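You operate a simulated robot arm through the tools that you are given. There is no shell and no other tool.

Carry out the task below with a simulated robot arm. There is one attempt and no reset: what you move stays moved.

## Task
Test the brake with the card's load: GOOD block on the yellow square if the bar stays level, else BAD.
Fine: GOOD is the green block, BAD the red one; the card stands by the control box; switch POWER on to read the angle and off after the block is set; leave the weight on and the brake button alone.

Only the result counts: the job must be done as asked and must still hold three seconds after the hand-in. Knocking over, shifting, dropping, spilling or breaking anything else fails it.

## Robot
A 6-joint arm with a two-finger gripper, fixed in place. Base frame: the origin is on the floor under the middle of its stand, x ahead of it, y to its left, z up. Lengths are in mm, angles in rad, forces in N, time in s.
It reaches about 1298 mm from its shoulder. Its first joint turns from -2.601 to 2.601 rad. Payload 1.57 kg.
Tool frame: the origin (TCP) lies between the finger pads and is the grasp point; the fingertips stand 21 mm ahead of it; z points along the fingers, y is the line along which they close. The gripper opens to 70 mm; its body begins 50 mm behind the TCP.
Orientation is that of the tool frame in the base frame, as a unit quaternion [x, y, z, w]. With the fingers straight down and closing along the base's y, the tool's x points along the base's -x, its y along +y and its z along -z.

## Interface
- The arm moves only by the tool apply_moves. Its argument "steps" is a list of rows, each an object of numbers (a shift or turn left out is 0, a gripper value left out holds the last): "rx", "ry", "rz": the turn, a rotation vector about the base's x, y, z in rad; "x", "y", "z": the shift along the base's x, y, z in mm; "hand": the opening, from 0 (shut) to 1 (fully open). In form: [{"rx": .., "ry": .., "rz": .., "x": .., "y": .., "z": .., "hand": ..}, ...]. A call has 1 to 20 rows; each row is the pose to reach, as a shift and turn from the pose commanded when the call began. A row lasts 0.2 s, in which the tool goes at most 50 mm and 0.15 rad; a call with a longer step from one row to the next is refused whole, and so is a gripper value outside its range. Where a pose cannot be reached the arm comes as near as it can. A force on the tool above 80 N (or 10 N above the force at the start of the call, whichever is more), or a blocked arm, ends the call early, and 0.2 s more pass. The fingers move at their own pace (about 103.7 mm/s each) and stop on an object; they squeeze with about 30 N. The grip force told is the motor's: it shows also when the fingers shut on nothing. Time passes only in rows, and 0.2 s behind the last, so rows that repeat a pose let the fingers close. It gives the time, the measured TCP pose, the force on the tool (base axes), the opening and the grip force at its end, in the units of the frame above (readings bear some noise), with the torque about the TCP (base axes, N m) and any sound that the robot's microphone picked up.
- Cameras (640 x 400 px; columns grow to the right, rows downward): "scene" is fixed at [401.4, 505.5, 1565.8]; the picture's right is [0.97, 0.23, 0.00], its down [0.22, -0.91, -0.35] and it looks along [-0.08, 0.34, -0.94] (base axes); focal length 297 px, centre (320, 200). "wrist" rides on the gripper at [79, 4, -81] in the tool frame; the picture's right is [-0.05, 1.00, 0.00], its down [-0.67, -0.04, -0.75] and it looks along [-0.74, -0.04, 0.67] (tool axes); focal length 256 px, centre (320, 200). There is no depth. A picture from a camera that has moved, and an enlarged one, comes with that camera's place and axes in the base frame and with its lens. The place of the scene camera against the robot may be out by one fixed shift of up to 18 mm in any direction.
- camera(camera): a new picture of that camera. The clock stands still meanwhile.
- slide_trunk(by): slides the trunk up (or, below 0, down) by that many mm; the arm rides with it, the base frame stays. It gives what a move gives, with no picture.
- inspect(camera, box): a new picture of the part [left, top, right, bottom] of that camera's present view, enlarged. The clock stands still meanwhile.
- job_done(): hands the job in; it is judged then, once.

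Nothing tells you positions but the pictures and the camera data. Unless the task says otherwise, let go and move clear before handing in.

The tools are called after "Emit:" by a JSON object that holds its "method" and its "body". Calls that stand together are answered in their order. apply_moves: Moves the arm, as the interface text tells. Its arguments: {"type":"object","properties":{"steps":{"type":"array","items":{"type":"object","properties":{"rx":{"type":"number"},"ry":{"type":"number"},"rz":{"type":"number"},"x":{"type":"number"},"y":{"type":"number"},"z":{"type":"number"},"hand":{"type":"number"}}}}},"required":["steps"]} The other tools are called the same way: slide_trunk (by) moves the trunk up or down; camera (camera) takes a picture; inspect (camera, box) takes an enlarged picture of a part of a camera's view; job_done () hands the job in.

At the start:

```text
time: 0.0
tool_pos: [137.7, 588.8, 1195.1]
tool_rot: [0.0, 1.0, 0.0, 0.001]
force: [-0.3, -0.1, 0.2]
moment: [-0.01, 0.0, -0.02]
opening: 69.9
finger_force: 0.0
trunk travel left (down, up): [-876.0, 94.0]
```

scene: 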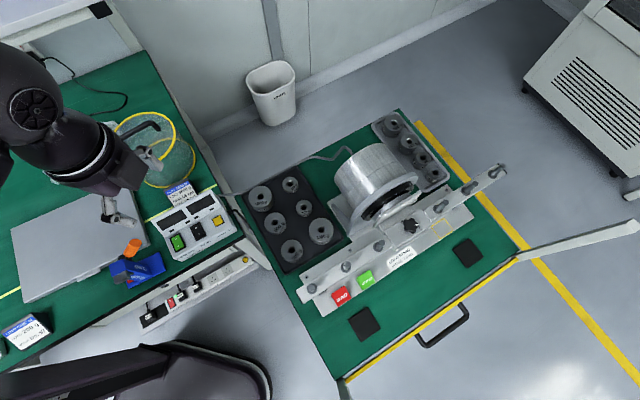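
wrist: 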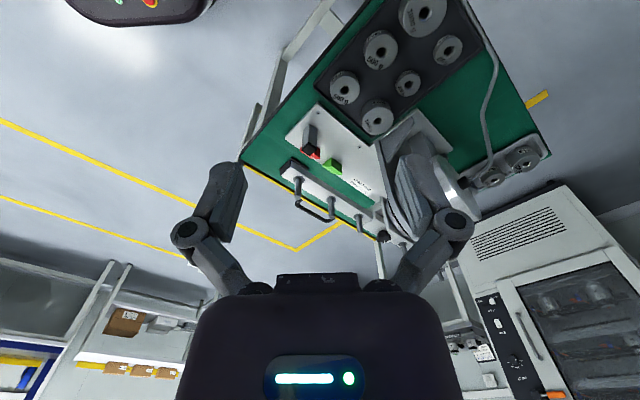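

I see a table with a brake rig: a bar with pegs, weights on trays, red and green blocks, and at left a bench with a control box and a card. I'll look closer at the card, control box and rig first.

Emit:
{"method": "inspect", "body": {"camera": "scene", "box": [150, 170, 250, 270]}}

Emit:
{"method": "inspect", "body": {"camera": "scene", "box": [290, 200, 450, 320]}}

Emit:
{"method": "inspect", "body": {"camera": "scene", "box": [400, 140, 520, 280]}}

Emit:
{"method": "inspect", "body": {"camera": "scene", "box": [230, 150, 360, 280]}}

Emit:
{"method": "inspect", "body": {"camera": "scene", "box": [160, 175, 205, 215]}}

```text
4.00 times, centred on (200, 220) of scene
camera zoom: at [401.4, 505.5, 1565.8], right [0.97, 0.23, 0.0], down [0.22, -0.91, -0.35], along [-0.08, 0.34, -0.94], focal length 1187 px, centre (800, 120)
```

zoom: 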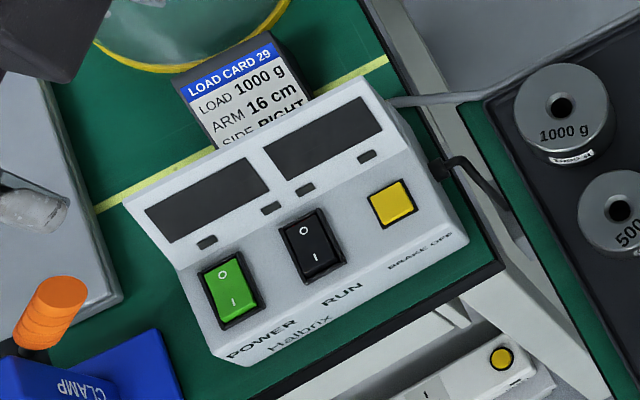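

```text
3.33 times, centred on (370, 260) of scene
camera zoom: at [401.4, 505.5, 1565.8], right [0.97, 0.23, 0.0], down [0.22, -0.91, -0.35], along [-0.08, 0.34, -0.94], focal length 989 px, centre (153, 0)
```

zoom: 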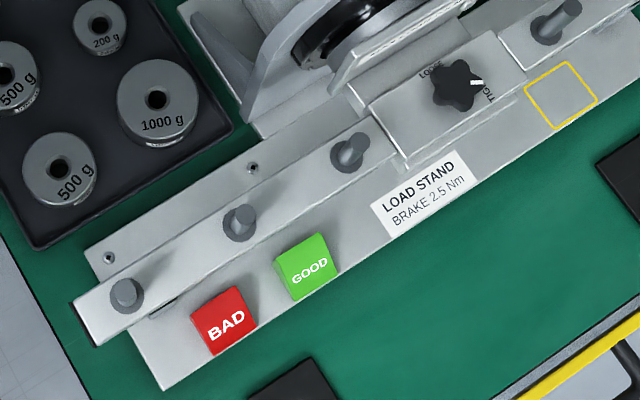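

```text
2.86 times, centred on (460, 210) of scene
camera zoom: at [401.4, 505.5, 1565.8], right [0.97, 0.23, 0.0], down [0.22, -0.91, -0.35], along [-0.08, 0.34, -0.94], focal length 848 px, centre (-80, 171)
```

zoom: 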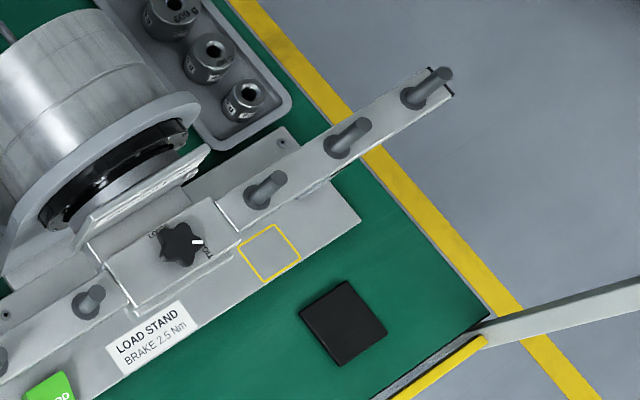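

```text
3.08 times, centred on (295, 215) of scene
camera zoom: at [401.4, 505.5, 1565.8], right [0.97, 0.23, 0.0], down [0.22, -0.91, -0.35], along [-0.08, 0.34, -0.94], focal length 913 px, centre (397, 154)
```

zoom: 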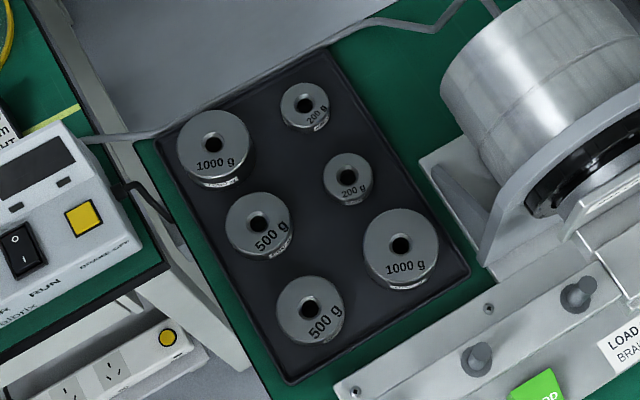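

```text
10.00 times, centred on (182, 195) of scene
camera zoom: at [401.4, 505.5, 1565.8], right [0.97, 0.23, 0.0], down [0.22, -0.91, -0.35], along [-0.08, 0.34, -0.94], focal length 2968 px, centre (1695, 250)
```

zoom: 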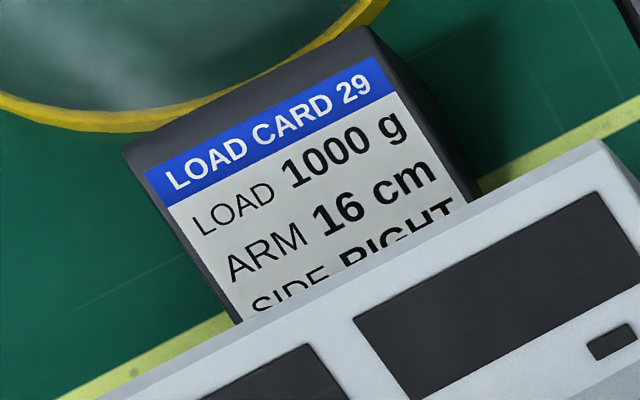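

The card says 1000 g, arm 16 cm, side RIGHT, perhaps with more hidden lines. I'll zoom in on the weights' stickers, the bar and the other details.

Emit:
{"method": "inspect", "body": {"camera": "scene", "box": [245, 180, 275, 215]}}

Emit:
{"method": "inspect", "body": {"camera": "scene", "box": [300, 210, 340, 250]}}

Emit:
{"method": "inspect", "body": {"camera": "scene", "box": [370, 110, 455, 195]}}

Emit:
{"method": "inspect", "body": {"camera": "scene", "box": [430, 155, 510, 225]}}

Emit:
{"method": "inspect", "body": {"camera": "scene", "box": [380, 195, 450, 275]}}

Emit:
{"method": "inspect", "body": {"camera": "scene", "box": [0, 300, 60, 360]}}

Emit:
{"method": "inspect", "body": {"camera": "scene", "box": [295, 225, 395, 315]}}

Emit:
{"method": "inspect", "body": {"camera": "scene", "box": [330, 135, 430, 235]}}

```text
11.43 times, centred on (260, 198) of scene
camera zoom: at [401.4, 505.5, 1565.8], right [0.97, 0.23, 0.0], down [0.22, -0.91, -0.35], along [-0.08, 0.34, -0.94], focal length 3391 px, centre (1006, 229)
```

zoom: 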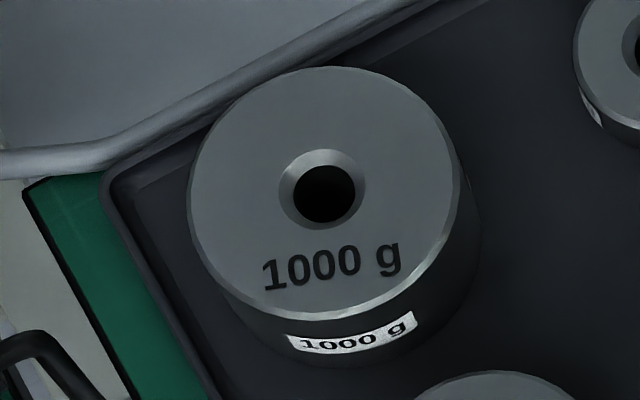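

```text
10.00 times, centred on (320, 230) of scene
camera zoom: at [401.4, 505.5, 1565.8], right [0.97, 0.23, 0.0], down [0.22, -0.91, -0.35], along [-0.08, 0.34, -0.94], focal length 2968 px, centre (320, -100)
```

zoom: 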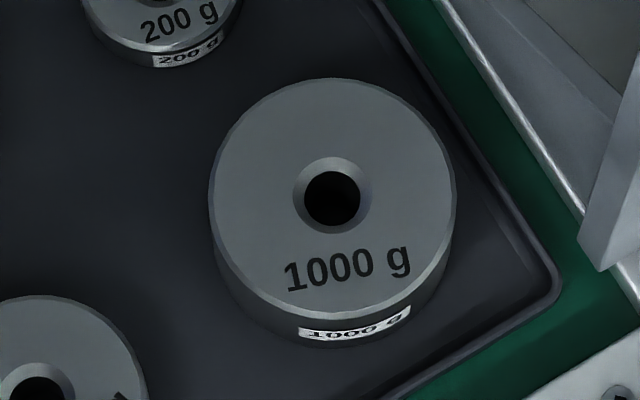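

```text
4.71 times, centred on (412, 152) of scene
camera zoom: at [401.4, 505.5, 1565.8], right [0.97, 0.23, 0.0], down [0.22, -0.91, -0.35], along [-0.08, 0.34, -0.94], focal length 1396 px, centre (-115, 424)
```

zoom: 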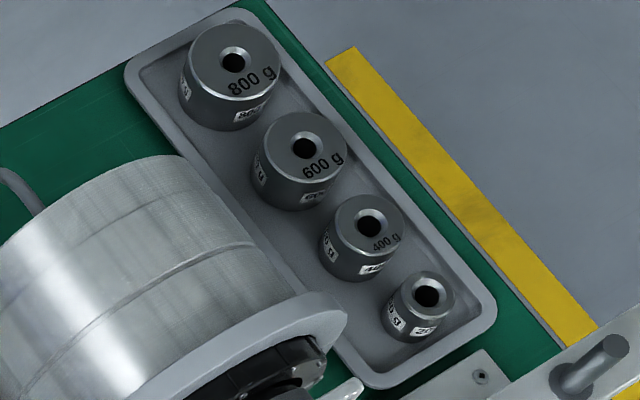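

```text
5.71 times, centred on (470, 190) of scene
camera zoom: at [401.4, 505.5, 1565.8], right [0.97, 0.23, 0.0], down [0.22, -0.91, -0.35], along [-0.08, 0.34, -0.94], focal length 1696 px, centre (-537, 257)
```

zoom: 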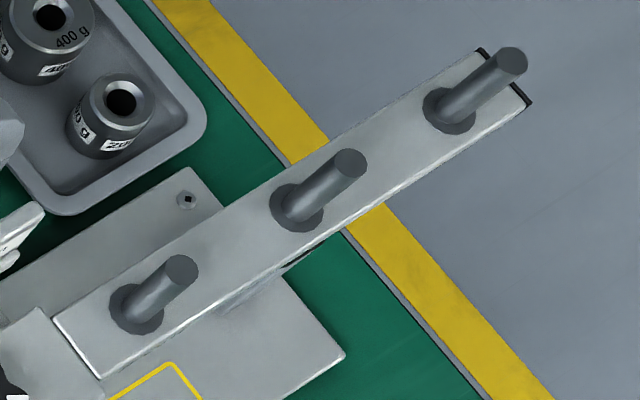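

```text
5.00 times, centred on (415, 235) of scene
camera zoom: at [401.4, 505.5, 1565.8], right [0.97, 0.23, 0.0], down [0.22, -0.91, -0.35], along [-0.08, 0.34, -0.94], focal length 1484 px, centre (-155, 25)
```

zoom: 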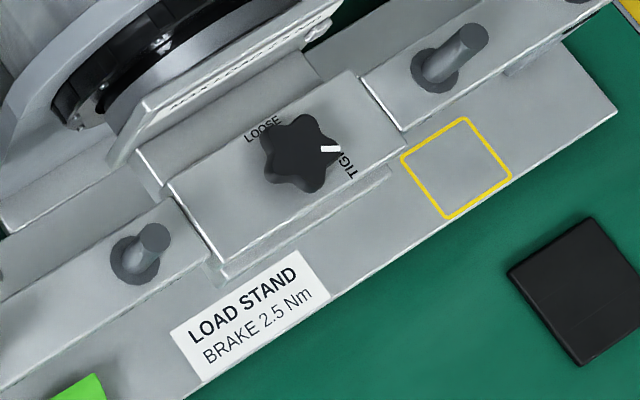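

```text
6.67 times, centred on (30, 330) of scene
camera zoom: at [401.4, 505.5, 1565.8], right [0.97, 0.23, 0.0], down [0.22, -0.91, -0.35], along [-0.08, 0.34, -0.94], focal length 1978 px, centre (2253, -667)
```

zoom: 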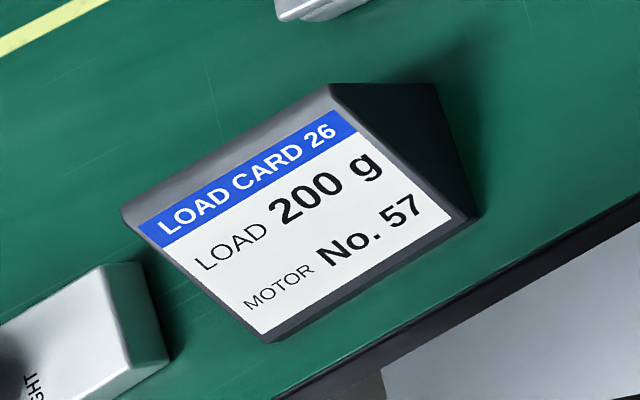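

```text
4.44 times, centred on (345, 270) of scene
camera zoom: at [401.4, 505.5, 1565.8], right [0.97, 0.23, 0.0], down [0.22, -0.91, -0.35], along [-0.08, 0.34, -0.94], focal length 1319 px, centre (209, -111)
```

zoom: 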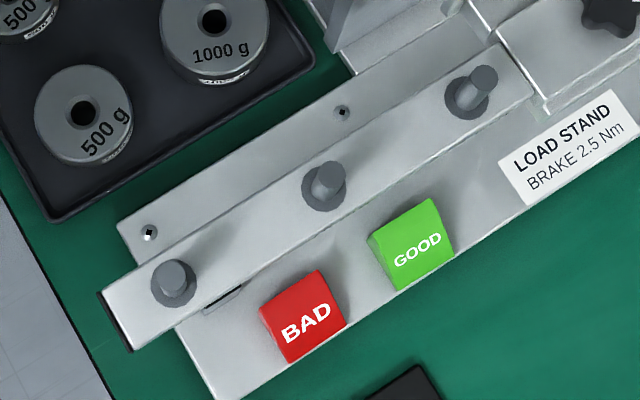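

```text
4.00 times, centred on (380, 185) of scene
camera zoom: at [401.4, 505.5, 1565.8], right [0.97, 0.23, 0.0], down [0.22, -0.91, -0.35], along [-0.08, 0.34, -0.94], focal length 1187 px, centre (80, 260)
```

zoom: 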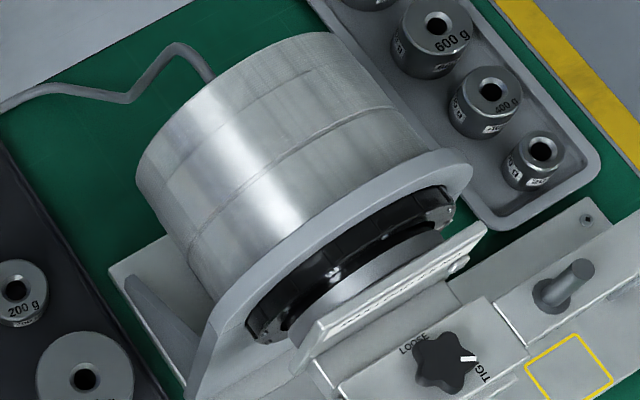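

The bar sits high above the rig's table (about z 940), its pegs evenly spaced about 80 mm apart, so 16 cm RIGHT should be the middle peg on the right. I'll turn the wrist in place to look at the control box and the card from the front.

Emit:
{"method": "apply_moves", "body": {"steps": [{"rz": 0.15}, {"rz": 0.3}, {"rz": 0.45}, {"rz": 0.6}, {"rz": 0.75}, {"rz": 0.9}, {"rz": 1.05}, {"rz": 1.2}, {"rz": 1.35}, {"rz": 1.5}, {"rz": 1.65}, {"rz": 1.8}, {"rz": 1.95}, {"rz": 2.08}]}}

Emit:
{"method": "camera", "body": {"camera": "wrist"}}

Emit:
{"method": "camera", "body": {"camera": "scene"}}

```text
time: 3.0
tool_pos: [138.9, 586.3, 1194.5]
tool_rot: [0.863, -0.505, 0.001, 0.0]
force: [0.2, -0.2, -0.3]
moment: [0.02, -0.03, 0.02]
opening: 69.8
finger_force: 0.0
trunk travel left (down, up): [-876.0, 94.0]
```

```text
taken
camera wrist: at [173.5, 515.6, 1275.3], right [-0.9, -0.44, 0.0], down [-0.3, 0.6, 0.74], along [-0.33, 0.67, -0.67], focal length 256 px, centre (320, 200)
```

wrist: 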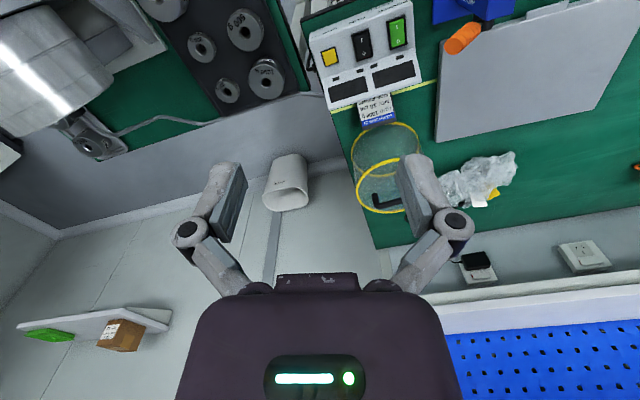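

```text
taken
```

scene: 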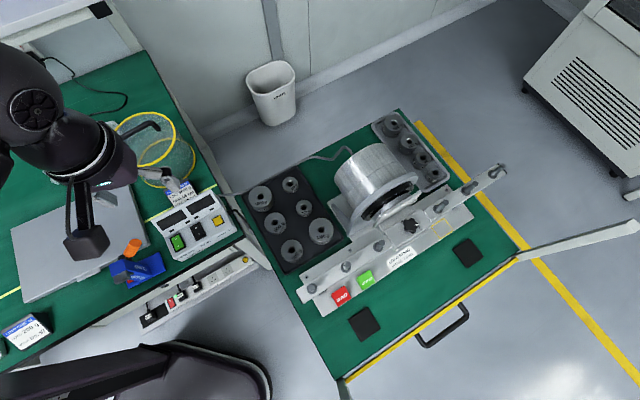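

The control box and the card are now in the wrist view, upside down. I'll zoom in on both.

Emit:
{"method": "inspect", "body": {"camera": "wrist", "box": [345, 85, 405, 130]}}

Emit:
{"method": "inspect", "body": {"camera": "wrist", "box": [300, 0, 440, 110]}}

Emit:
{"method": "inspect", "body": {"camera": "wrist", "box": [150, 0, 300, 110]}}

```text
8.89 times, centred on (375, 108) of wrist
camera zoom: at [173.5, 515.6, 1275.3], right [-0.9, -0.44, 0.0], down [-0.3, 0.6, 0.74], along [-0.33, 0.67, -0.67], focal length 2276 px, centre (-169, 1022)
```

zoom: 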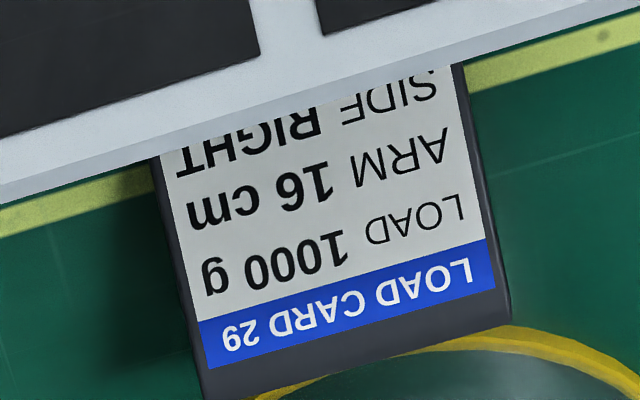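

```text
3.64 times, centred on (370, 55) of wrist
camera zoom: at [173.5, 515.6, 1275.3], right [-0.9, -0.44, 0.0], down [-0.3, 0.6, 0.74], along [-0.33, 0.67, -0.67], focal length 931 px, centre (138, 727)
```

zoom: 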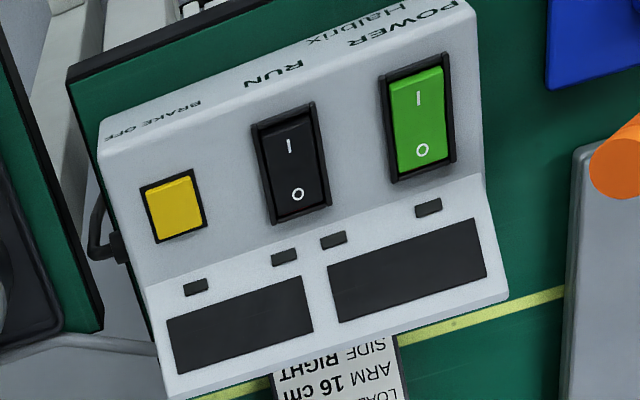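

```text
3.64 times, centred on (225, 55) of wrist
camera zoom: at [173.5, 515.6, 1275.3], right [-0.9, -0.44, 0.0], down [-0.3, 0.6, 0.74], along [-0.33, 0.67, -0.67], focal length 931 px, centre (666, 727)
```

zoom: 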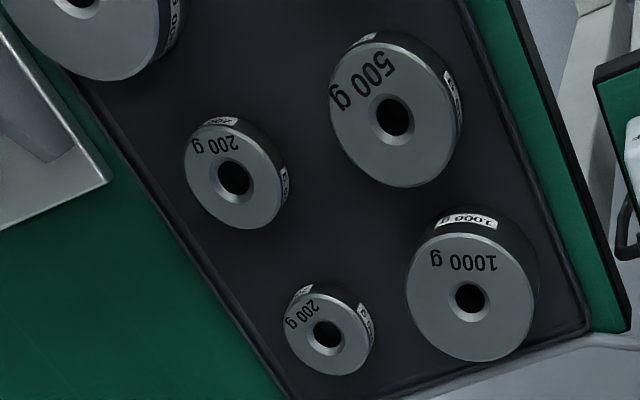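

The card reads LOAD 1000 g, ARM 16 cm, SIDE RIGHT, and the POWER rocker is the green one at the box's end, around (15, 570, 805). I'll move closer above it and look again.

Emit:
{"method": "apply_moves", "body": {"steps": [{"x": -18, "y": -2, "z": -38, "rz": 0, "hand": 0}, {"x": -36, "y": -5, "z": -76}, {"x": -54, "y": -7, "z": -114}, {"x": -72, "y": -9, "z": -152}, {"x": -90, "y": -12, "z": -190}, {"x": -108, "y": -14, "z": -228}, {"x": -124, "y": -16, "z": -260}]}}

Emit:
{"method": "camera", "body": {"camera": "wrist"}}

Emit:
{"method": "camera", "body": {"camera": "scene"}}

```text
time: 4.6
tool_pos: [24.6, 572.4, 1194.1]
tool_rot: [0.862, -0.508, 0.001, 0.0]
force: [-0.1, -0.4, -1.4]
moment: [-0.01, 0.01, 0.02]
opening: 0.1
finger_force: 28.4
out of reach, approached as far as the arm can: row 1, 2, 3, 4, 5, 6, 7
trunk travel left (down, up): [-876.0, 94.0]
```

```text
taken
camera wrist: at [59.6, 498.7, 1275.2], right [-0.9, -0.44, 0.0], down [-0.29, 0.6, 0.74], along [-0.33, 0.67, -0.67], focal length 256 px, centre (320, 200)
```

wrist: 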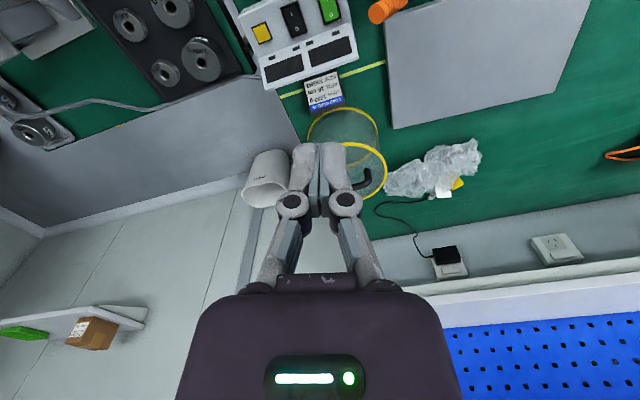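

```text
taken
```

scene: 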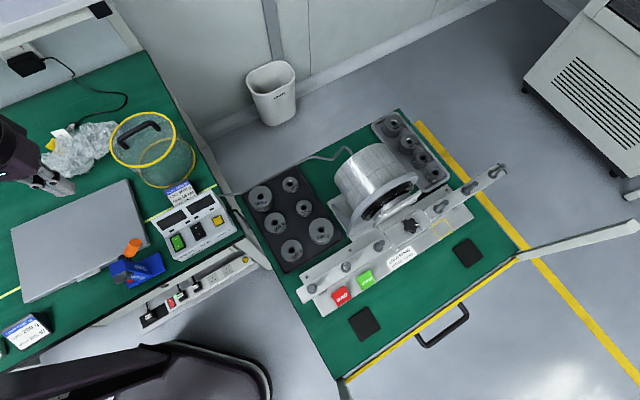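

The arm can't go lower at this trunk height, so the trunk must come down. I'll slide it down 200 mm, which keeps the tool well above the box.

Emit:
{"method": "slide_trunk", "body": {"by": -200}}

Emit:
{"method": "camera", "body": {"camera": "wrist"}}

Emit:
{"method": "camera", "body": {"camera": "scene"}}

```text
time: 6.8
tool_pos: [24.7, 571.1, 994.8]
tool_rot: [0.862, -0.506, -0.001, -0.001]
force: [-0.1, 0.7, -0.3]
moment: [0.0, -0.03, 0.01]
opening: 0.0
finger_force: 28.5
trunk travel left (down, up): [-676.0, 294.0]
```

```text
taken
camera wrist: at [59.3, 498.7, 1075.3], right [-0.9, -0.44, 0.0], down [-0.29, 0.6, 0.74], along [-0.33, 0.67, -0.67], focal length 256 px, centre (320, 200)
```

wrist: 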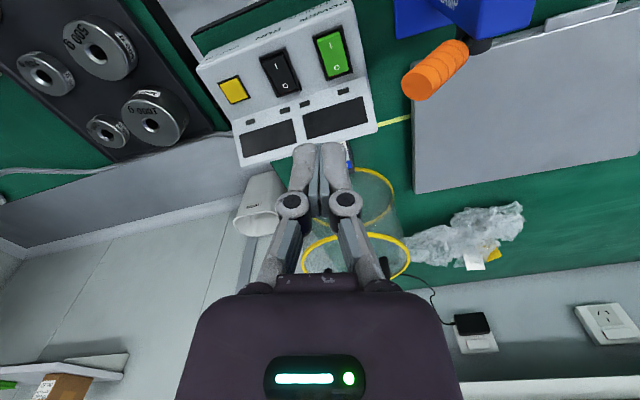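

```text
taken
```

scene: 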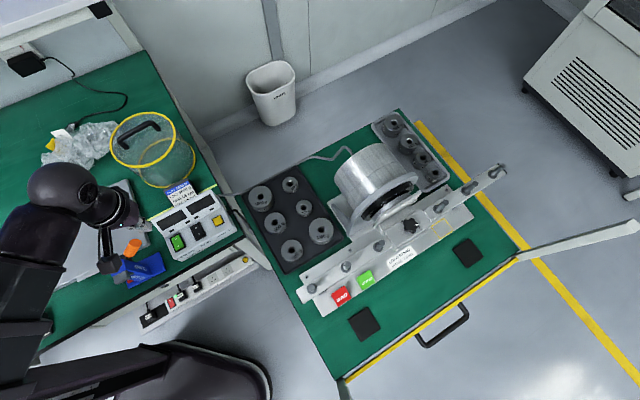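

Now the box is nearer. I'll zoom in to measure the POWER switch precisely.

Emit:
{"method": "inspect", "body": {"camera": "wrist", "box": [180, 0, 390, 130]}}

Emit:
{"method": "inspect", "body": {"camera": "wrist", "box": [305, 20, 360, 90]}}

Emit:
{"method": "inspect", "body": {"camera": "wrist", "box": [270, 130, 370, 230]}}

```text
3.05 times, centred on (285, 65) of wrist
camera zoom: at [59.3, 498.7, 1075.3], right [-0.9, -0.44, 0.0], down [-0.29, 0.6, 0.74], along [-0.33, 0.67, -0.67], focal length 780 px, centre (427, 611)
```

zoom: 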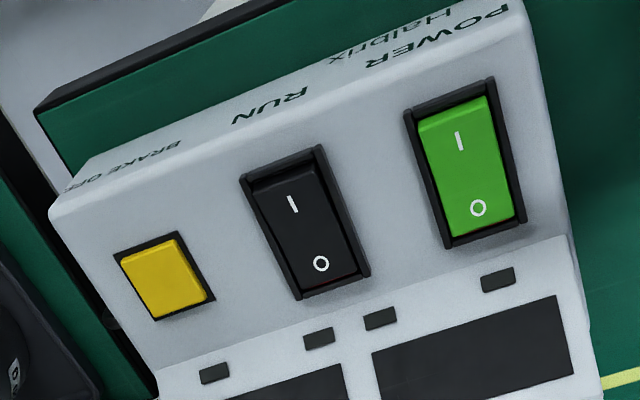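

```text
5.71 times, centred on (332, 55) of wrist
camera zoom: at [59.3, 498.7, 1075.3], right [-0.9, -0.44, 0.0], down [-0.29, 0.6, 0.74], along [-0.33, 0.67, -0.67], focal length 1463 px, centre (249, 1029)
```

zoom: 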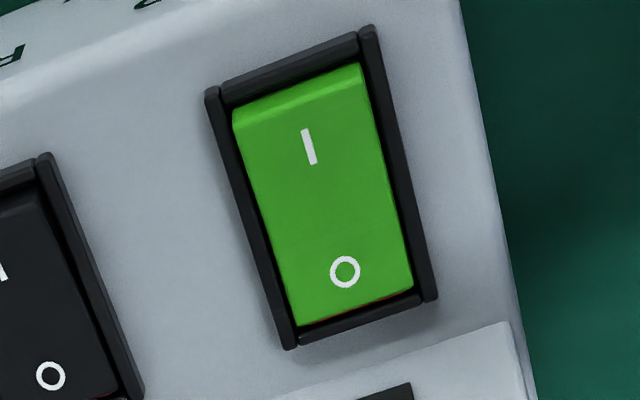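

```text
4.00 times, centred on (320, 180) of wrist
camera zoom: at [59.3, 498.7, 1075.3], right [-0.9, -0.44, 0.0], down [-0.29, 0.6, 0.74], along [-0.33, 0.67, -0.67], focal length 1024 px, centre (320, 280)
```

zoom: 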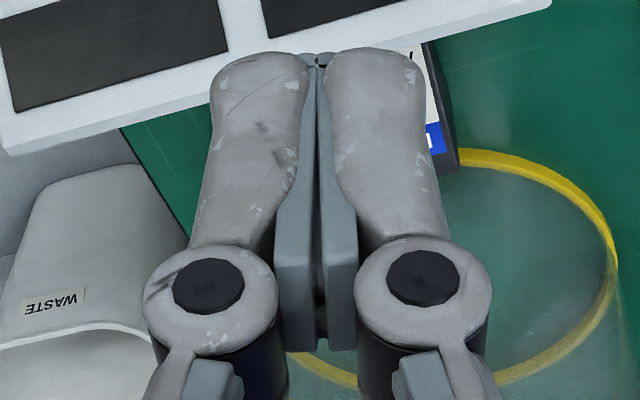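

The rocker's I end is up (off); its I mark triangulates to about (13.6, 568.5, 806). I'll shift sideways over it and see what the arm can reach, then lower the trunk more.

Emit:
{"method": "apply_moves", "body": {"steps": [{"x": -9, "y": -5, "z": 0}, {"x": -9, "y": -5, "z": -20}]}}

```text
time: 7.4
tool_pos: [14.7, 565.4, 994.2]
tool_rot: [0.862, -0.506, 0.0, 0.0]
force: [0.5, -0.3, 0.9]
moment: [0.0, 0.01, 0.0]
opening: 0.0
finger_force: 28.6
out of reach, approached as far as the arm can: row 2
trunk travel left (down, up): [-676.0, 294.0]
```

The arm is at its lower limit relative to the trunk. I'll raise the arm first, then lower the trunk so the arm has room to work downward.

Emit:
{"method": "apply_moves", "body": {"steps": [{"z": 40}, {"z": 80}, {"z": 120}, {"z": 160}, {"z": 200}, {"z": 240}]}}

Emit:
{"method": "camera", "body": {"camera": "scene"}}

```text
time: 8.8
tool_pos: [7.2, 574.3, 994.5]
tool_rot: [0.863, -0.506, 0.0, 0.0]
force: [0.0, 0.6, -0.2]
moment: [0.0, -0.01, 0.01]
opening: 0.1
finger_force: 29.3
out of reach, approached as far as the arm can: row 1, 2, 3, 4, 5, 6
trunk travel left (down, up): [-676.0, 294.0]
```

```text
taken
```

scene: 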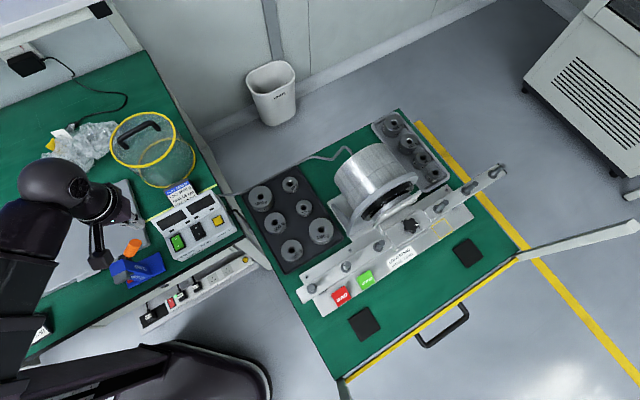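

The arm seems unable to change height by itself here, up or down. I'll test a small vertical move to understand this.

Emit:
{"method": "apply_moves", "body": {"steps": [{"z": 10}, {"z": 10}]}}

Emit:
{"method": "apply_moves", "body": {"steps": [{"x": 8, "y": -9}, {"x": 8, "y": -9}]}}

```text
time: 9.4
tool_pos: [9.6, 570.1, 994.2]
tool_rot: [0.862, -0.506, 0.001, 0.0]
force: [0.9, -0.3, 0.4]
moment: [-0.03, -0.01, 0.0]
opening: 0.1
finger_force: 28.6
out of reach, approached as far as the arm can: row 1, 2
trunk travel left (down, up): [-676.0, 294.0]
```

```text
time: 10.0
tool_pos: [18.1, 560.6, 993.4]
tool_rot: [0.863, -0.506, 0.0, 0.0]
force: [-0.1, -1.0, 0.6]
moment: [-0.01, 0.01, 0.01]
opening: 0.0
finger_force: 29.1
trunk travel left (down, up): [-676.0, 294.0]
```

Height is set only by the trunk; the arm moves in plane. I'm over the POWER rocker, so I'll lower the trunk to hold the fingertips about 35 mm above it and check alignment.

Emit:
{"method": "slide_trunk", "body": {"by": -120}}

Emit:
{"method": "camera", "body": {"camera": "wrist"}}

Emit:
{"method": "camera", "body": {"camera": "scene"}}

```text
time: 11.5
tool_pos: [18.7, 559.7, 874.5]
tool_rot: [0.863, -0.505, -0.001, 0.0]
force: [0.7, 0.2, -0.3]
moment: [-0.04, -0.01, -0.01]
opening: 0.0
finger_force: 28.6
trunk travel left (down, up): [-556.0, 414.0]
```

```text
taken
camera wrist: at [53.8, 487.8, 955.3], right [-0.9, -0.44, 0.0], down [-0.29, 0.6, 0.74], along [-0.33, 0.67, -0.67], focal length 256 px, centre (320, 200)
```

wrist: 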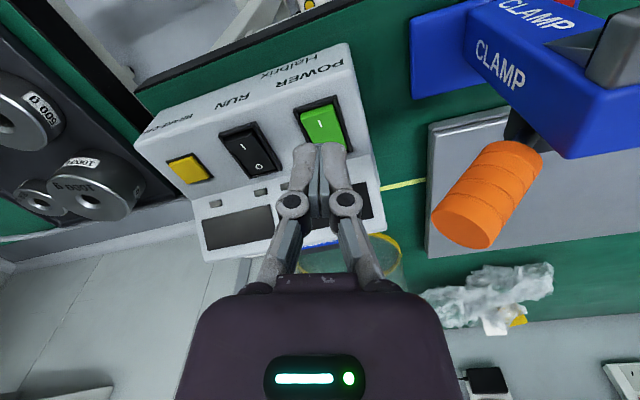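

```text
taken
```

scene: 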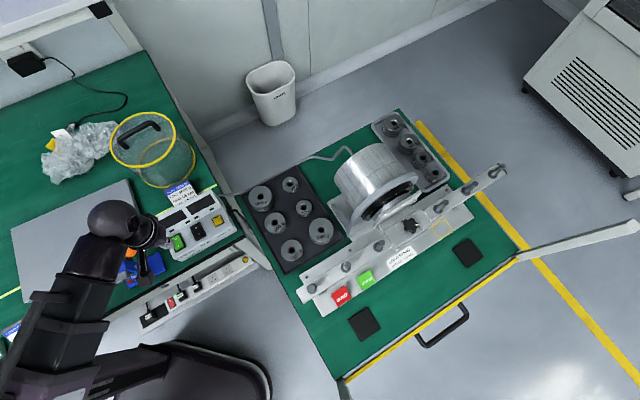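

A toggle-clamp handle stands near the gripper at roughly (-43, 541, 886), so lowering in this orientation risks touching it. I'll raise up and turn the gripper 90° so its narrow side faces the handle.

Emit:
{"method": "slide_trunk", "body": {"by": 100}}

Emit:
{"method": "apply_moves", "body": {"steps": [{"rz": 0.15}, {"rz": 0.3}, {"rz": 0.45}, {"rz": 0.6}, {"rz": 0.75}, {"rz": 0.9}, {"rz": 1.05}, {"rz": 1.2}, {"rz": 1.35}, {"rz": 1.5}, {"rz": 1.57}]}}

Emit:
{"method": "camera", "body": {"camera": "wrist"}}

Emit:
{"method": "camera", "body": {"camera": "scene"}}

```text
time: 12.8
tool_pos: [18.3, 559.9, 974.8]
tool_rot: [0.862, -0.506, -0.001, 0.001]
force: [0.2, -0.2, 0.4]
moment: [-0.01, 0.02, 0.01]
opening: 0.0
finger_force: 29.0
trunk travel left (down, up): [-656.0, 314.0]
```

```text
time: 15.2
tool_pos: [18.9, 560.6, 973.9]
tool_rot: [0.968, 0.252, 0.0, 0.0]
force: [-0.2, 0.0, -0.3]
moment: [0.01, -0.02, -0.05]
opening: 0.0
finger_force: 28.4
trunk travel left (down, up): [-656.0, 314.0]
```

```text
taken
camera wrist: at [90.4, 594.8, 1055.2], right [0.44, -0.9, 0.0], down [-0.6, -0.29, 0.74], along [-0.67, -0.33, -0.67], focal length 256 px, centre (320, 200)
```

wrist: 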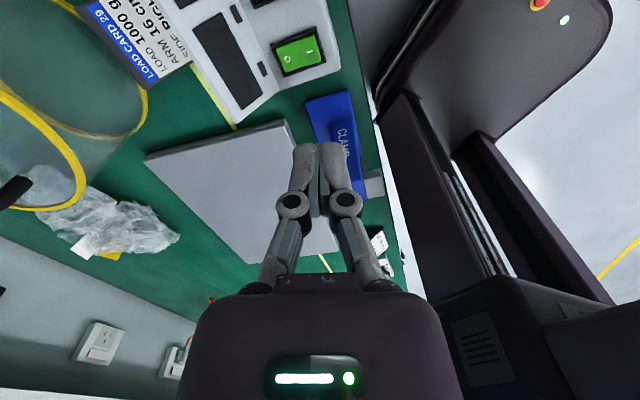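

```text
taken
```

scene: 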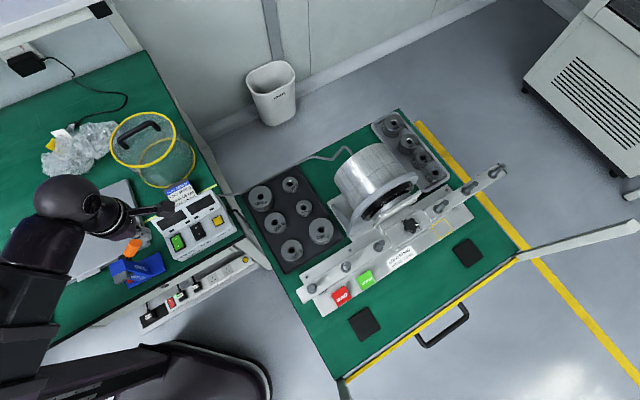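

The handle is now hidden beneath the fingers' narrow side. I'll zoom in on the switch and clamp from this angle to refine their positions.

Emit:
{"method": "inspect", "body": {"camera": "wrist", "box": [255, 10, 355, 90]}}

Emit:
{"method": "inspect", "body": {"camera": "wrist", "box": [260, 80, 400, 220]}}

Emit:
{"method": "inspect", "body": {"camera": "scene", "box": [90, 180, 240, 300]}}

Emit:
{"method": "inspect", "body": {"camera": "wrist", "box": [80, 0, 210, 90]}}

```text
5.00 times, centred on (305, 50) of wrist
camera zoom: at [90.4, 594.8, 1055.2], right [0.44, -0.9, 0.0], down [-0.6, -0.29, 0.74], along [-0.67, -0.33, -0.67], focal length 1280 px, centre (395, 950)
```

zoom: 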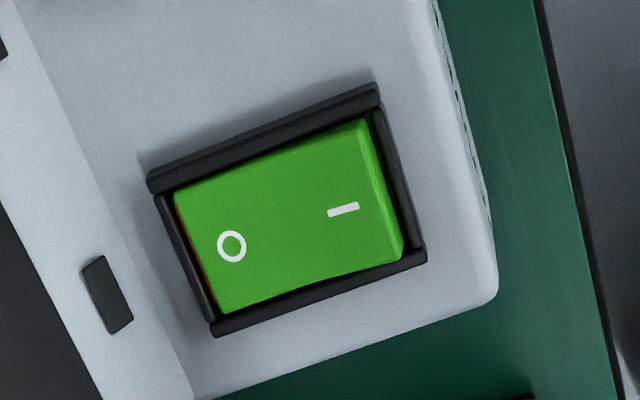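

```text
2.86 times, centred on (330, 150) of wrist
camera zoom: at [90.4, 594.8, 1055.2], right [0.44, -0.9, 0.0], down [-0.6, -0.29, 0.74], along [-0.67, -0.33, -0.67], focal length 731 px, centre (291, 343)
```

zoom: 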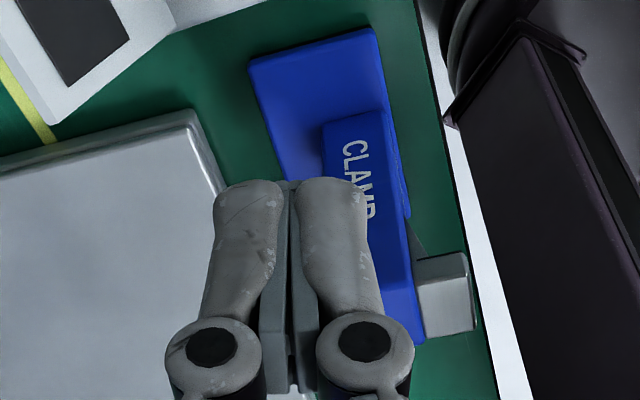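

```text
3.33 times, centred on (165, 240) of scene
camera zoom: at [401.4, 505.5, 1565.8], right [0.97, 0.23, 0.0], down [0.22, -0.91, -0.35], along [-0.08, 0.34, -0.94], focal length 989 px, centre (837, 67)
```

zoom: 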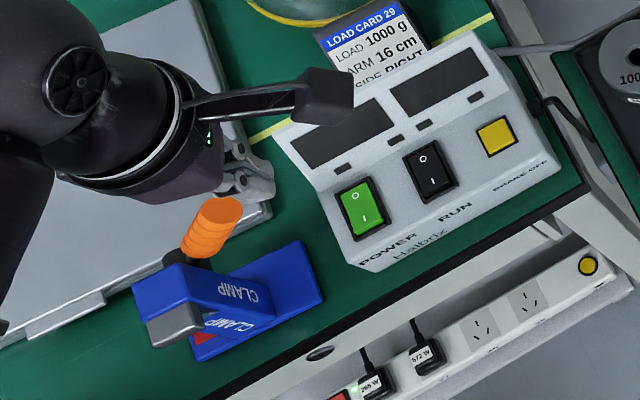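

```text
4.44 times, centred on (145, 45) of wrist
camera zoom: at [90.4, 594.8, 1055.2], right [0.44, -0.9, 0.0], down [-0.6, -0.29, 0.74], along [-0.67, -0.33, -0.67], focal length 1138 px, centre (1098, 889)
```

zoom: 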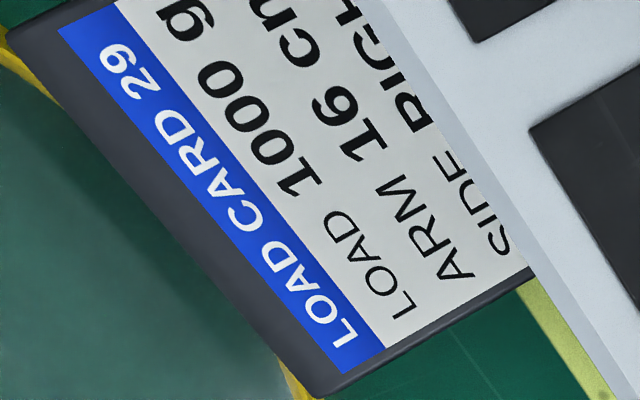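

The I mark refines to about (14.6, 567, 812). I'll open the gripper and press with just the box-side finger, which keeps the body well clear of the clamp handle; the other finger hangs in front of the box.

Emit:
{"method": "apply_moves", "body": {"steps": [{"x": 8.8, "y": -15.5, "hand": 1}, {"x": 17.6, "y": -31.1, "hand": 1}, {"x": 17.6, "y": -31.1, "hand": 1}]}}

Emit:
{"method": "slide_trunk", "body": {"by": -100}}

Emit:
{"method": "camera", "body": {"camera": "wrist"}}

Emit:
{"method": "inspect", "body": {"camera": "scene", "box": [90, 180, 240, 300]}}

```text
time: 16.0
tool_pos: [35.6, 530.7, 974.4]
tool_rot: [0.968, 0.251, -0.001, 0.0]
force: [-0.2, 0.4, 0.0]
moment: [0.0, -0.01, -0.01]
opening: 70.0
finger_force: 0.1
trunk travel left (down, up): [-656.0, 314.0]
```

```text
time: 17.3
tool_pos: [35.5, 531.0, 873.9]
tool_rot: [0.968, 0.251, 0.0, 0.0]
force: [0.4, 0.0, 0.6]
moment: [0.01, -0.02, 0.01]
opening: 70.1
finger_force: 0.1
trunk travel left (down, up): [-556.0, 414.0]
```

```text
taken
camera wrist: at [107.8, 564.0, 955.3], right [0.44, -0.9, 0.0], down [-0.6, -0.29, 0.74], along [-0.67, -0.33, -0.67], focal length 256 px, centre (320, 200)
```

wrist: 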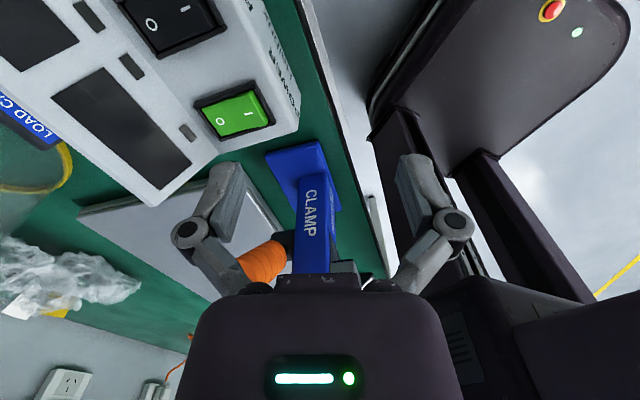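

```text
3.33 times, centred on (165, 240) of scene
camera zoom: at [401.4, 505.5, 1565.8], right [0.97, 0.23, 0.0], down [0.22, -0.91, -0.35], along [-0.08, 0.34, -0.94], focal length 989 px, centre (837, 67)
```

zoom: 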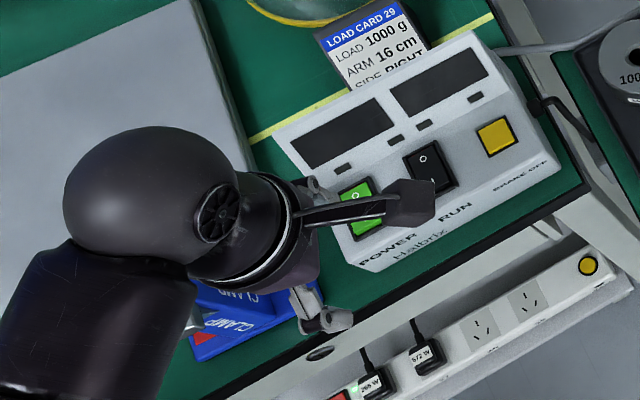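

The box-side finger is right above the I mark. I'll nudge it a couple of mm toward the rocker's edge and lower in small steps watching the force.

Emit:
{"method": "apply_moves", "body": {"steps": [{"x": 1.2, "y": -2.2}, {"x": 1.2, "y": -2.2}]}}

Emit:
{"method": "slide_trunk", "body": {"by": -32}}

Emit:
{"method": "camera", "body": {"camera": "wrist"}}

```text
time: 17.9
tool_pos: [38.0, 527.4, 874.0]
tool_rot: [0.968, 0.251, 0.0, 0.0]
force: [0.6, -0.1, 0.4]
moment: [0.02, 0.02, -0.01]
opening: 69.7
finger_force: 0.0
trunk travel left (down, up): [-556.0, 414.0]
```

```text
time: 18.7
tool_pos: [37.7, 527.3, 843.2]
tool_rot: [0.968, 0.252, 0.001, 0.0]
force: [0.5, 0.0, -0.3]
moment: [0.01, -0.01, 0.01]
opening: 70.0
finger_force: 0.1
trunk travel left (down, up): [-524.0, 446.0]
```

```text
taken
camera wrist: at [108.9, 561.9, 923.3], right [0.44, -0.9, 0.0], down [-0.6, -0.29, 0.74], along [-0.67, -0.33, -0.67], focal length 256 px, centre (320, 200)
```

wrist: 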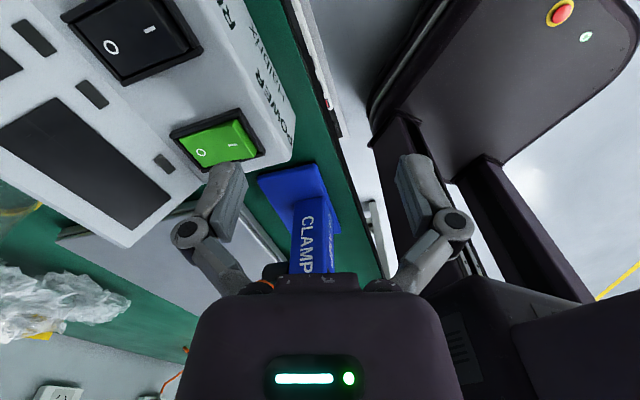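

The finger is still just above the rocker. I'll lower in small steps.

Emit:
{"method": "slide_trunk", "body": {"by": -6}}

Emit:
{"method": "slide_trunk", "body": {"by": -4}}

Emit:
{"method": "camera", "body": {"camera": "wrist"}}

```text
time: 19.2
tool_pos: [37.1, 527.7, 836.1]
tool_rot: [0.968, 0.251, 0.0, 0.0]
force: [0.4, -0.3, -0.2]
moment: [-0.02, 0.0, 0.01]
opening: 69.8
finger_force: 0.0
trunk travel left (down, up): [-518.0, 452.0]
```

```text
time: 19.8
tool_pos: [37.5, 528.0, 832.3]
tool_rot: [0.968, 0.251, 0.0, 0.001]
force: [-0.3, 0.3, -0.1]
moment: [0.01, 0.0, -0.01]
opening: 69.9
finger_force: 0.0
trunk travel left (down, up): [-514.0, 456.0]
```

```text
taken
camera wrist: at [108.9, 561.9, 913.3], right [0.44, -0.9, 0.0], down [-0.6, -0.29, 0.74], along [-0.67, -0.33, -0.67], focal length 256 px, centre (320, 200)
```

wrist: 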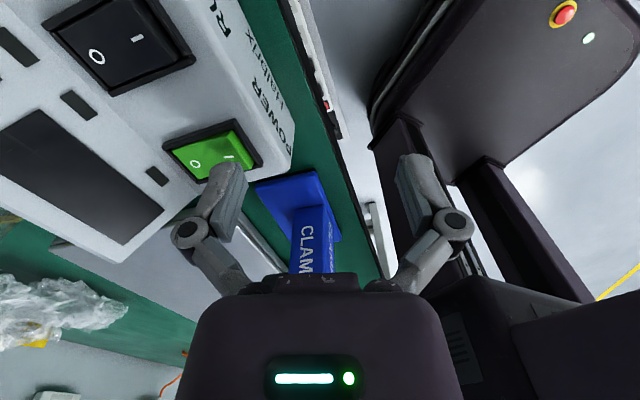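

Emit:
{"method": "slide_trunk", "body": {"by": -4}}

Emit:
{"method": "inspect", "body": {"camera": "wrist", "box": [150, 100, 290, 200]}}

```text
time: 20.3
tool_pos: [37.8, 528.3, 827.6]
tool_rot: [0.968, 0.251, 0.0, 0.0]
force: [0.3, 0.8, 0.4]
moment: [-0.03, -0.02, 0.02]
opening: 70.0
finger_force: 0.0
trunk travel left (down, up): [-510.0, 460.0]
```

```text
4.00 times, centred on (220, 150) of wrist
camera zoom: at [108.9, 561.9, 909.3], right [0.44, -0.9, 0.0], down [-0.6, -0.29, 0.74], along [-0.67, -0.33, -0.67], focal length 1024 px, centre (720, 400)
```

zoom: 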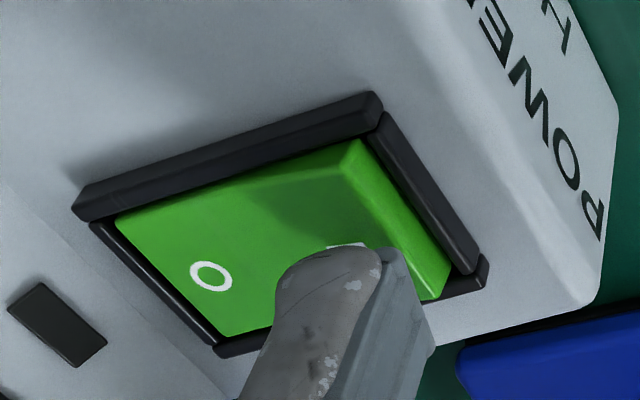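

Emit:
{"method": "slide_trunk", "body": {"by": -3}}

Emit:
{"method": "slide_trunk", "body": {"by": -3}}

Emit:
{"method": "inspect", "body": {"camera": "wrist", "box": [150, 100, 290, 200]}}

```text
time: 20.8
tool_pos: [37.5, 528.9, 824.4]
tool_rot: [0.968, 0.251, 0.0, 0.001]
force: [0.9, 0.6, 0.1]
moment: [0.0, -0.02, -0.01]
opening: 70.1
finger_force: 0.0
trunk travel left (down, up): [-507.0, 463.0]
```

```text
time: 21.4
tool_pos: [37.7, 528.9, 821.5]
tool_rot: [0.968, 0.251, 0.001, 0.001]
force: [0.1, 0.0, 0.3]
moment: [-0.01, -0.01, 0.0]
opening: 70.1
finger_force: 0.0
trunk travel left (down, up): [-504.0, 466.0]
```

```text
4.00 times, centred on (220, 150) of wrist
camera zoom: at [108.9, 561.9, 903.3], right [0.44, -0.9, 0.0], down [-0.6, -0.29, 0.74], along [-0.67, -0.33, -0.67], focal length 1024 px, centre (720, 400)
```

zoom: 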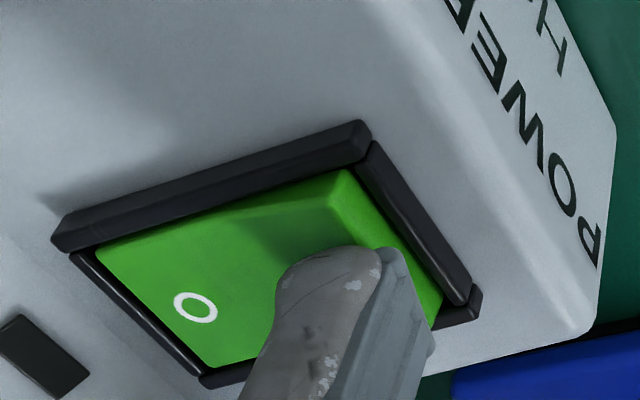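

Emit:
{"method": "slide_trunk", "body": {"by": -3}}

Emit:
{"method": "slide_trunk", "body": {"by": -3}}

Emit:
{"method": "inspect", "body": {"camera": "wrist", "box": [150, 100, 290, 200]}}

```text
time: 21.9
tool_pos: [37.2, 529.3, 819.5]
tool_rot: [0.968, 0.251, 0.0, 0.0]
force: [-0.2, -0.1, 0.5]
moment: [0.06, 0.02, 0.01]
opening: 69.9
finger_force: 0.0
trunk travel left (down, up): [-501.0, 469.0]
```

```text
time: 22.4
tool_pos: [37.6, 527.3, 816.4]
tool_rot: [0.968, 0.251, 0.001, 0.0]
force: [-0.7, 1.5, 6.8]
moment: [0.23, 0.19, -0.03]
opening: 70.0
finger_force: 0.0
trunk travel left (down, up): [-498.0, 472.0]
```

```text
4.00 times, centred on (220, 150) of wrist
camera zoom: at [108.9, 561.9, 897.5], right [0.44, -0.9, 0.0], down [-0.6, -0.29, 0.74], along [-0.67, -0.33, -0.67], focal length 1024 px, centre (720, 400)
```

zoom: 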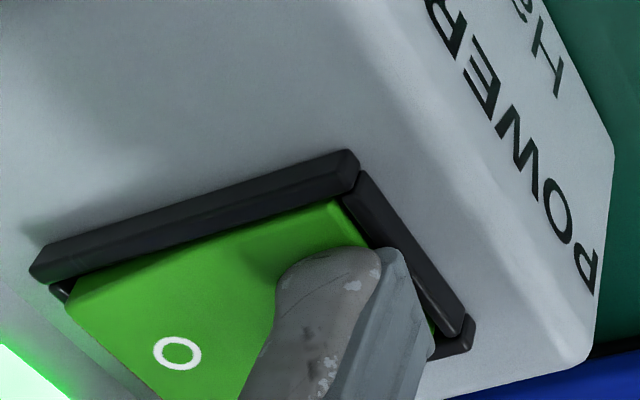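

The rocker tipped over to I and a lamp lit green. I'll back off upward and read the displays.

Emit:
{"method": "slide_trunk", "body": {"by": 80}}

Emit:
{"method": "inspect", "body": {"camera": "scene", "box": [150, 180, 240, 260]}}

Emit:
{"method": "camera", "body": {"camera": "wrist"}}

```text
time: 23.6
tool_pos: [37.8, 529.6, 895.7]
tool_rot: [0.968, 0.252, 0.0, 0.0]
force: [-0.1, -0.5, 0.6]
moment: [-0.06, -0.01, -0.02]
opening: 69.9
finger_force: 0.0
trunk travel left (down, up): [-578.0, 392.0]
```

```text
5.00 times, centred on (195, 220) of scene
camera zoom: at [401.4, 505.5, 1565.8], right [0.97, 0.23, 0.0], down [0.22, -0.91, -0.35], along [-0.08, 0.34, -0.94], focal length 1484 px, centre (945, 100)
```

zoom: 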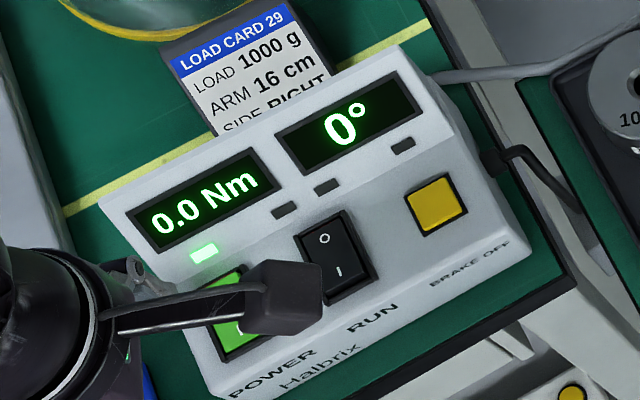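

```text
taken
camera wrist: at [108.8, 562.0, 977.2], right [0.44, -0.9, 0.0], down [-0.6, -0.29, 0.74], along [-0.67, -0.33, -0.67], focal length 256 px, centre (320, 200)
```

wrist: 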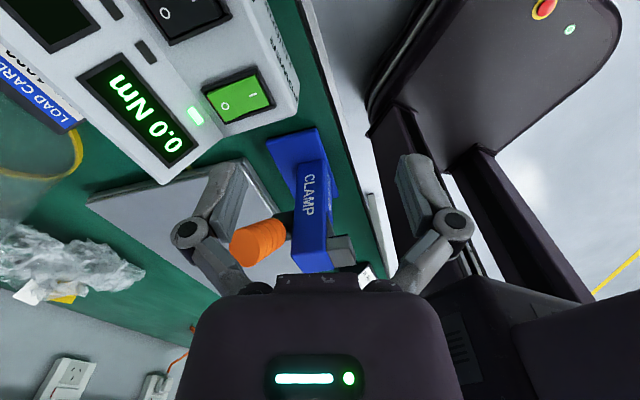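

Power is on: the displays show 0.0 Nm and 0°. Before fetching a 1000 g weight I want to understand the arm's shape, so I'll look at the whole scene.

Emit:
{"method": "camera", "body": {"camera": "scene"}}

Emit:
{"method": "inspect", "body": {"camera": "scene", "box": [0, 180, 320, 400]}}

```text
taken
```

scene: 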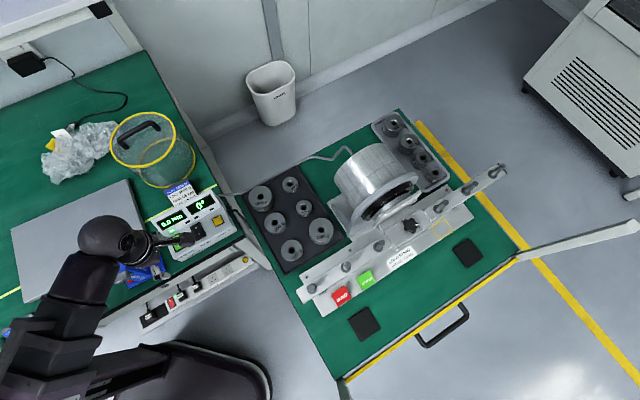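

```text
1.82 times, centred on (160, 290) of scene
camera zoom: at [401.4, 505.5, 1565.8], right [0.97, 0.23, 0.0], down [0.22, -0.91, -0.35], along [-0.08, 0.34, -0.94], focal length 540 px, centre (611, 36)
```

zoom: 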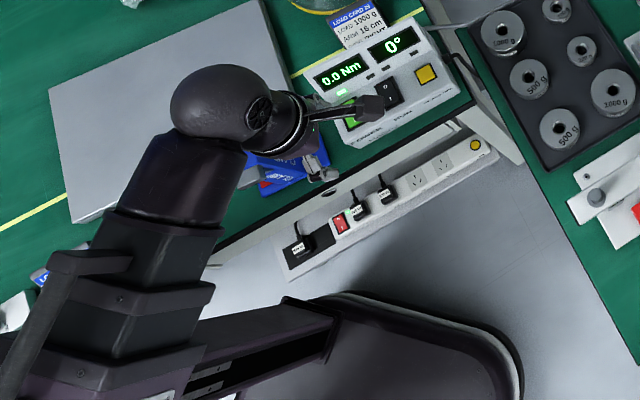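

The arm is a telescoping boom at fixed height on the trunk, so I'll always position in plane first and then lower the trunk. Next I go above the left-rear 1000 g weight at about (160, 770), turning so the fingers close along the base y.

Emit:
{"method": "slide_trunk", "body": {"by": 80}}

Emit:
{"method": "apply_moves", "body": {"steps": [{"x": 20, "y": 40, "rz": -0.085}, {"x": 40, "y": 80, "rz": -0.17}, {"x": 61, "y": 120, "rz": -0.255}, {"x": 81, "y": 160, "rz": -0.34}, {"x": 102, "y": 200, "rz": -0.425}, {"x": 122, "y": 240, "rz": -0.51}, {"x": 122, "y": 240, "rz": -0.51}]}}

Emit:
{"method": "camera", "body": {"camera": "wrist"}}

Emit:
{"method": "camera", "body": {"camera": "scene"}}

```text
time: 24.7
tool_pos: [37.7, 528.8, 976.2]
tool_rot: [0.968, 0.251, 0.0, 0.0]
force: [0.3, -0.1, 0.4]
moment: [0.04, 0.01, 0.0]
opening: 69.8
finger_force: 0.1
trunk travel left (down, up): [-658.0, 312.0]
```

```text
time: 26.3
tool_pos: [159.4, 769.2, 976.4]
tool_rot: [1.0, -0.001, 0.0, 0.0]
force: [0.5, -0.4, 0.1]
moment: [0.04, -0.01, 0.01]
opening: 69.8
finger_force: 0.0
trunk travel left (down, up): [-658.0, 312.0]
```

```text
taken
camera wrist: at [239.5, 763.5, 1057.3], right [-0.06, -1.0, 0.0], down [-0.67, 0.04, 0.74], along [-0.74, 0.04, -0.67], focal length 256 px, centre (320, 200)
```

wrist: 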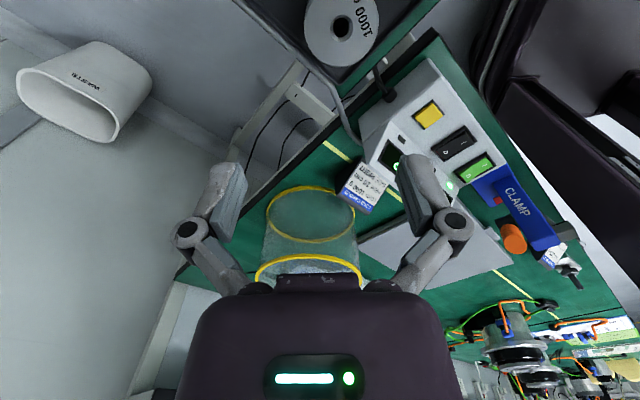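

```text
taken
```

scene: 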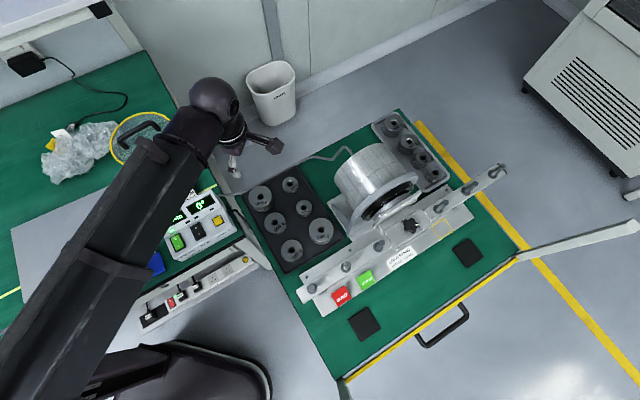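

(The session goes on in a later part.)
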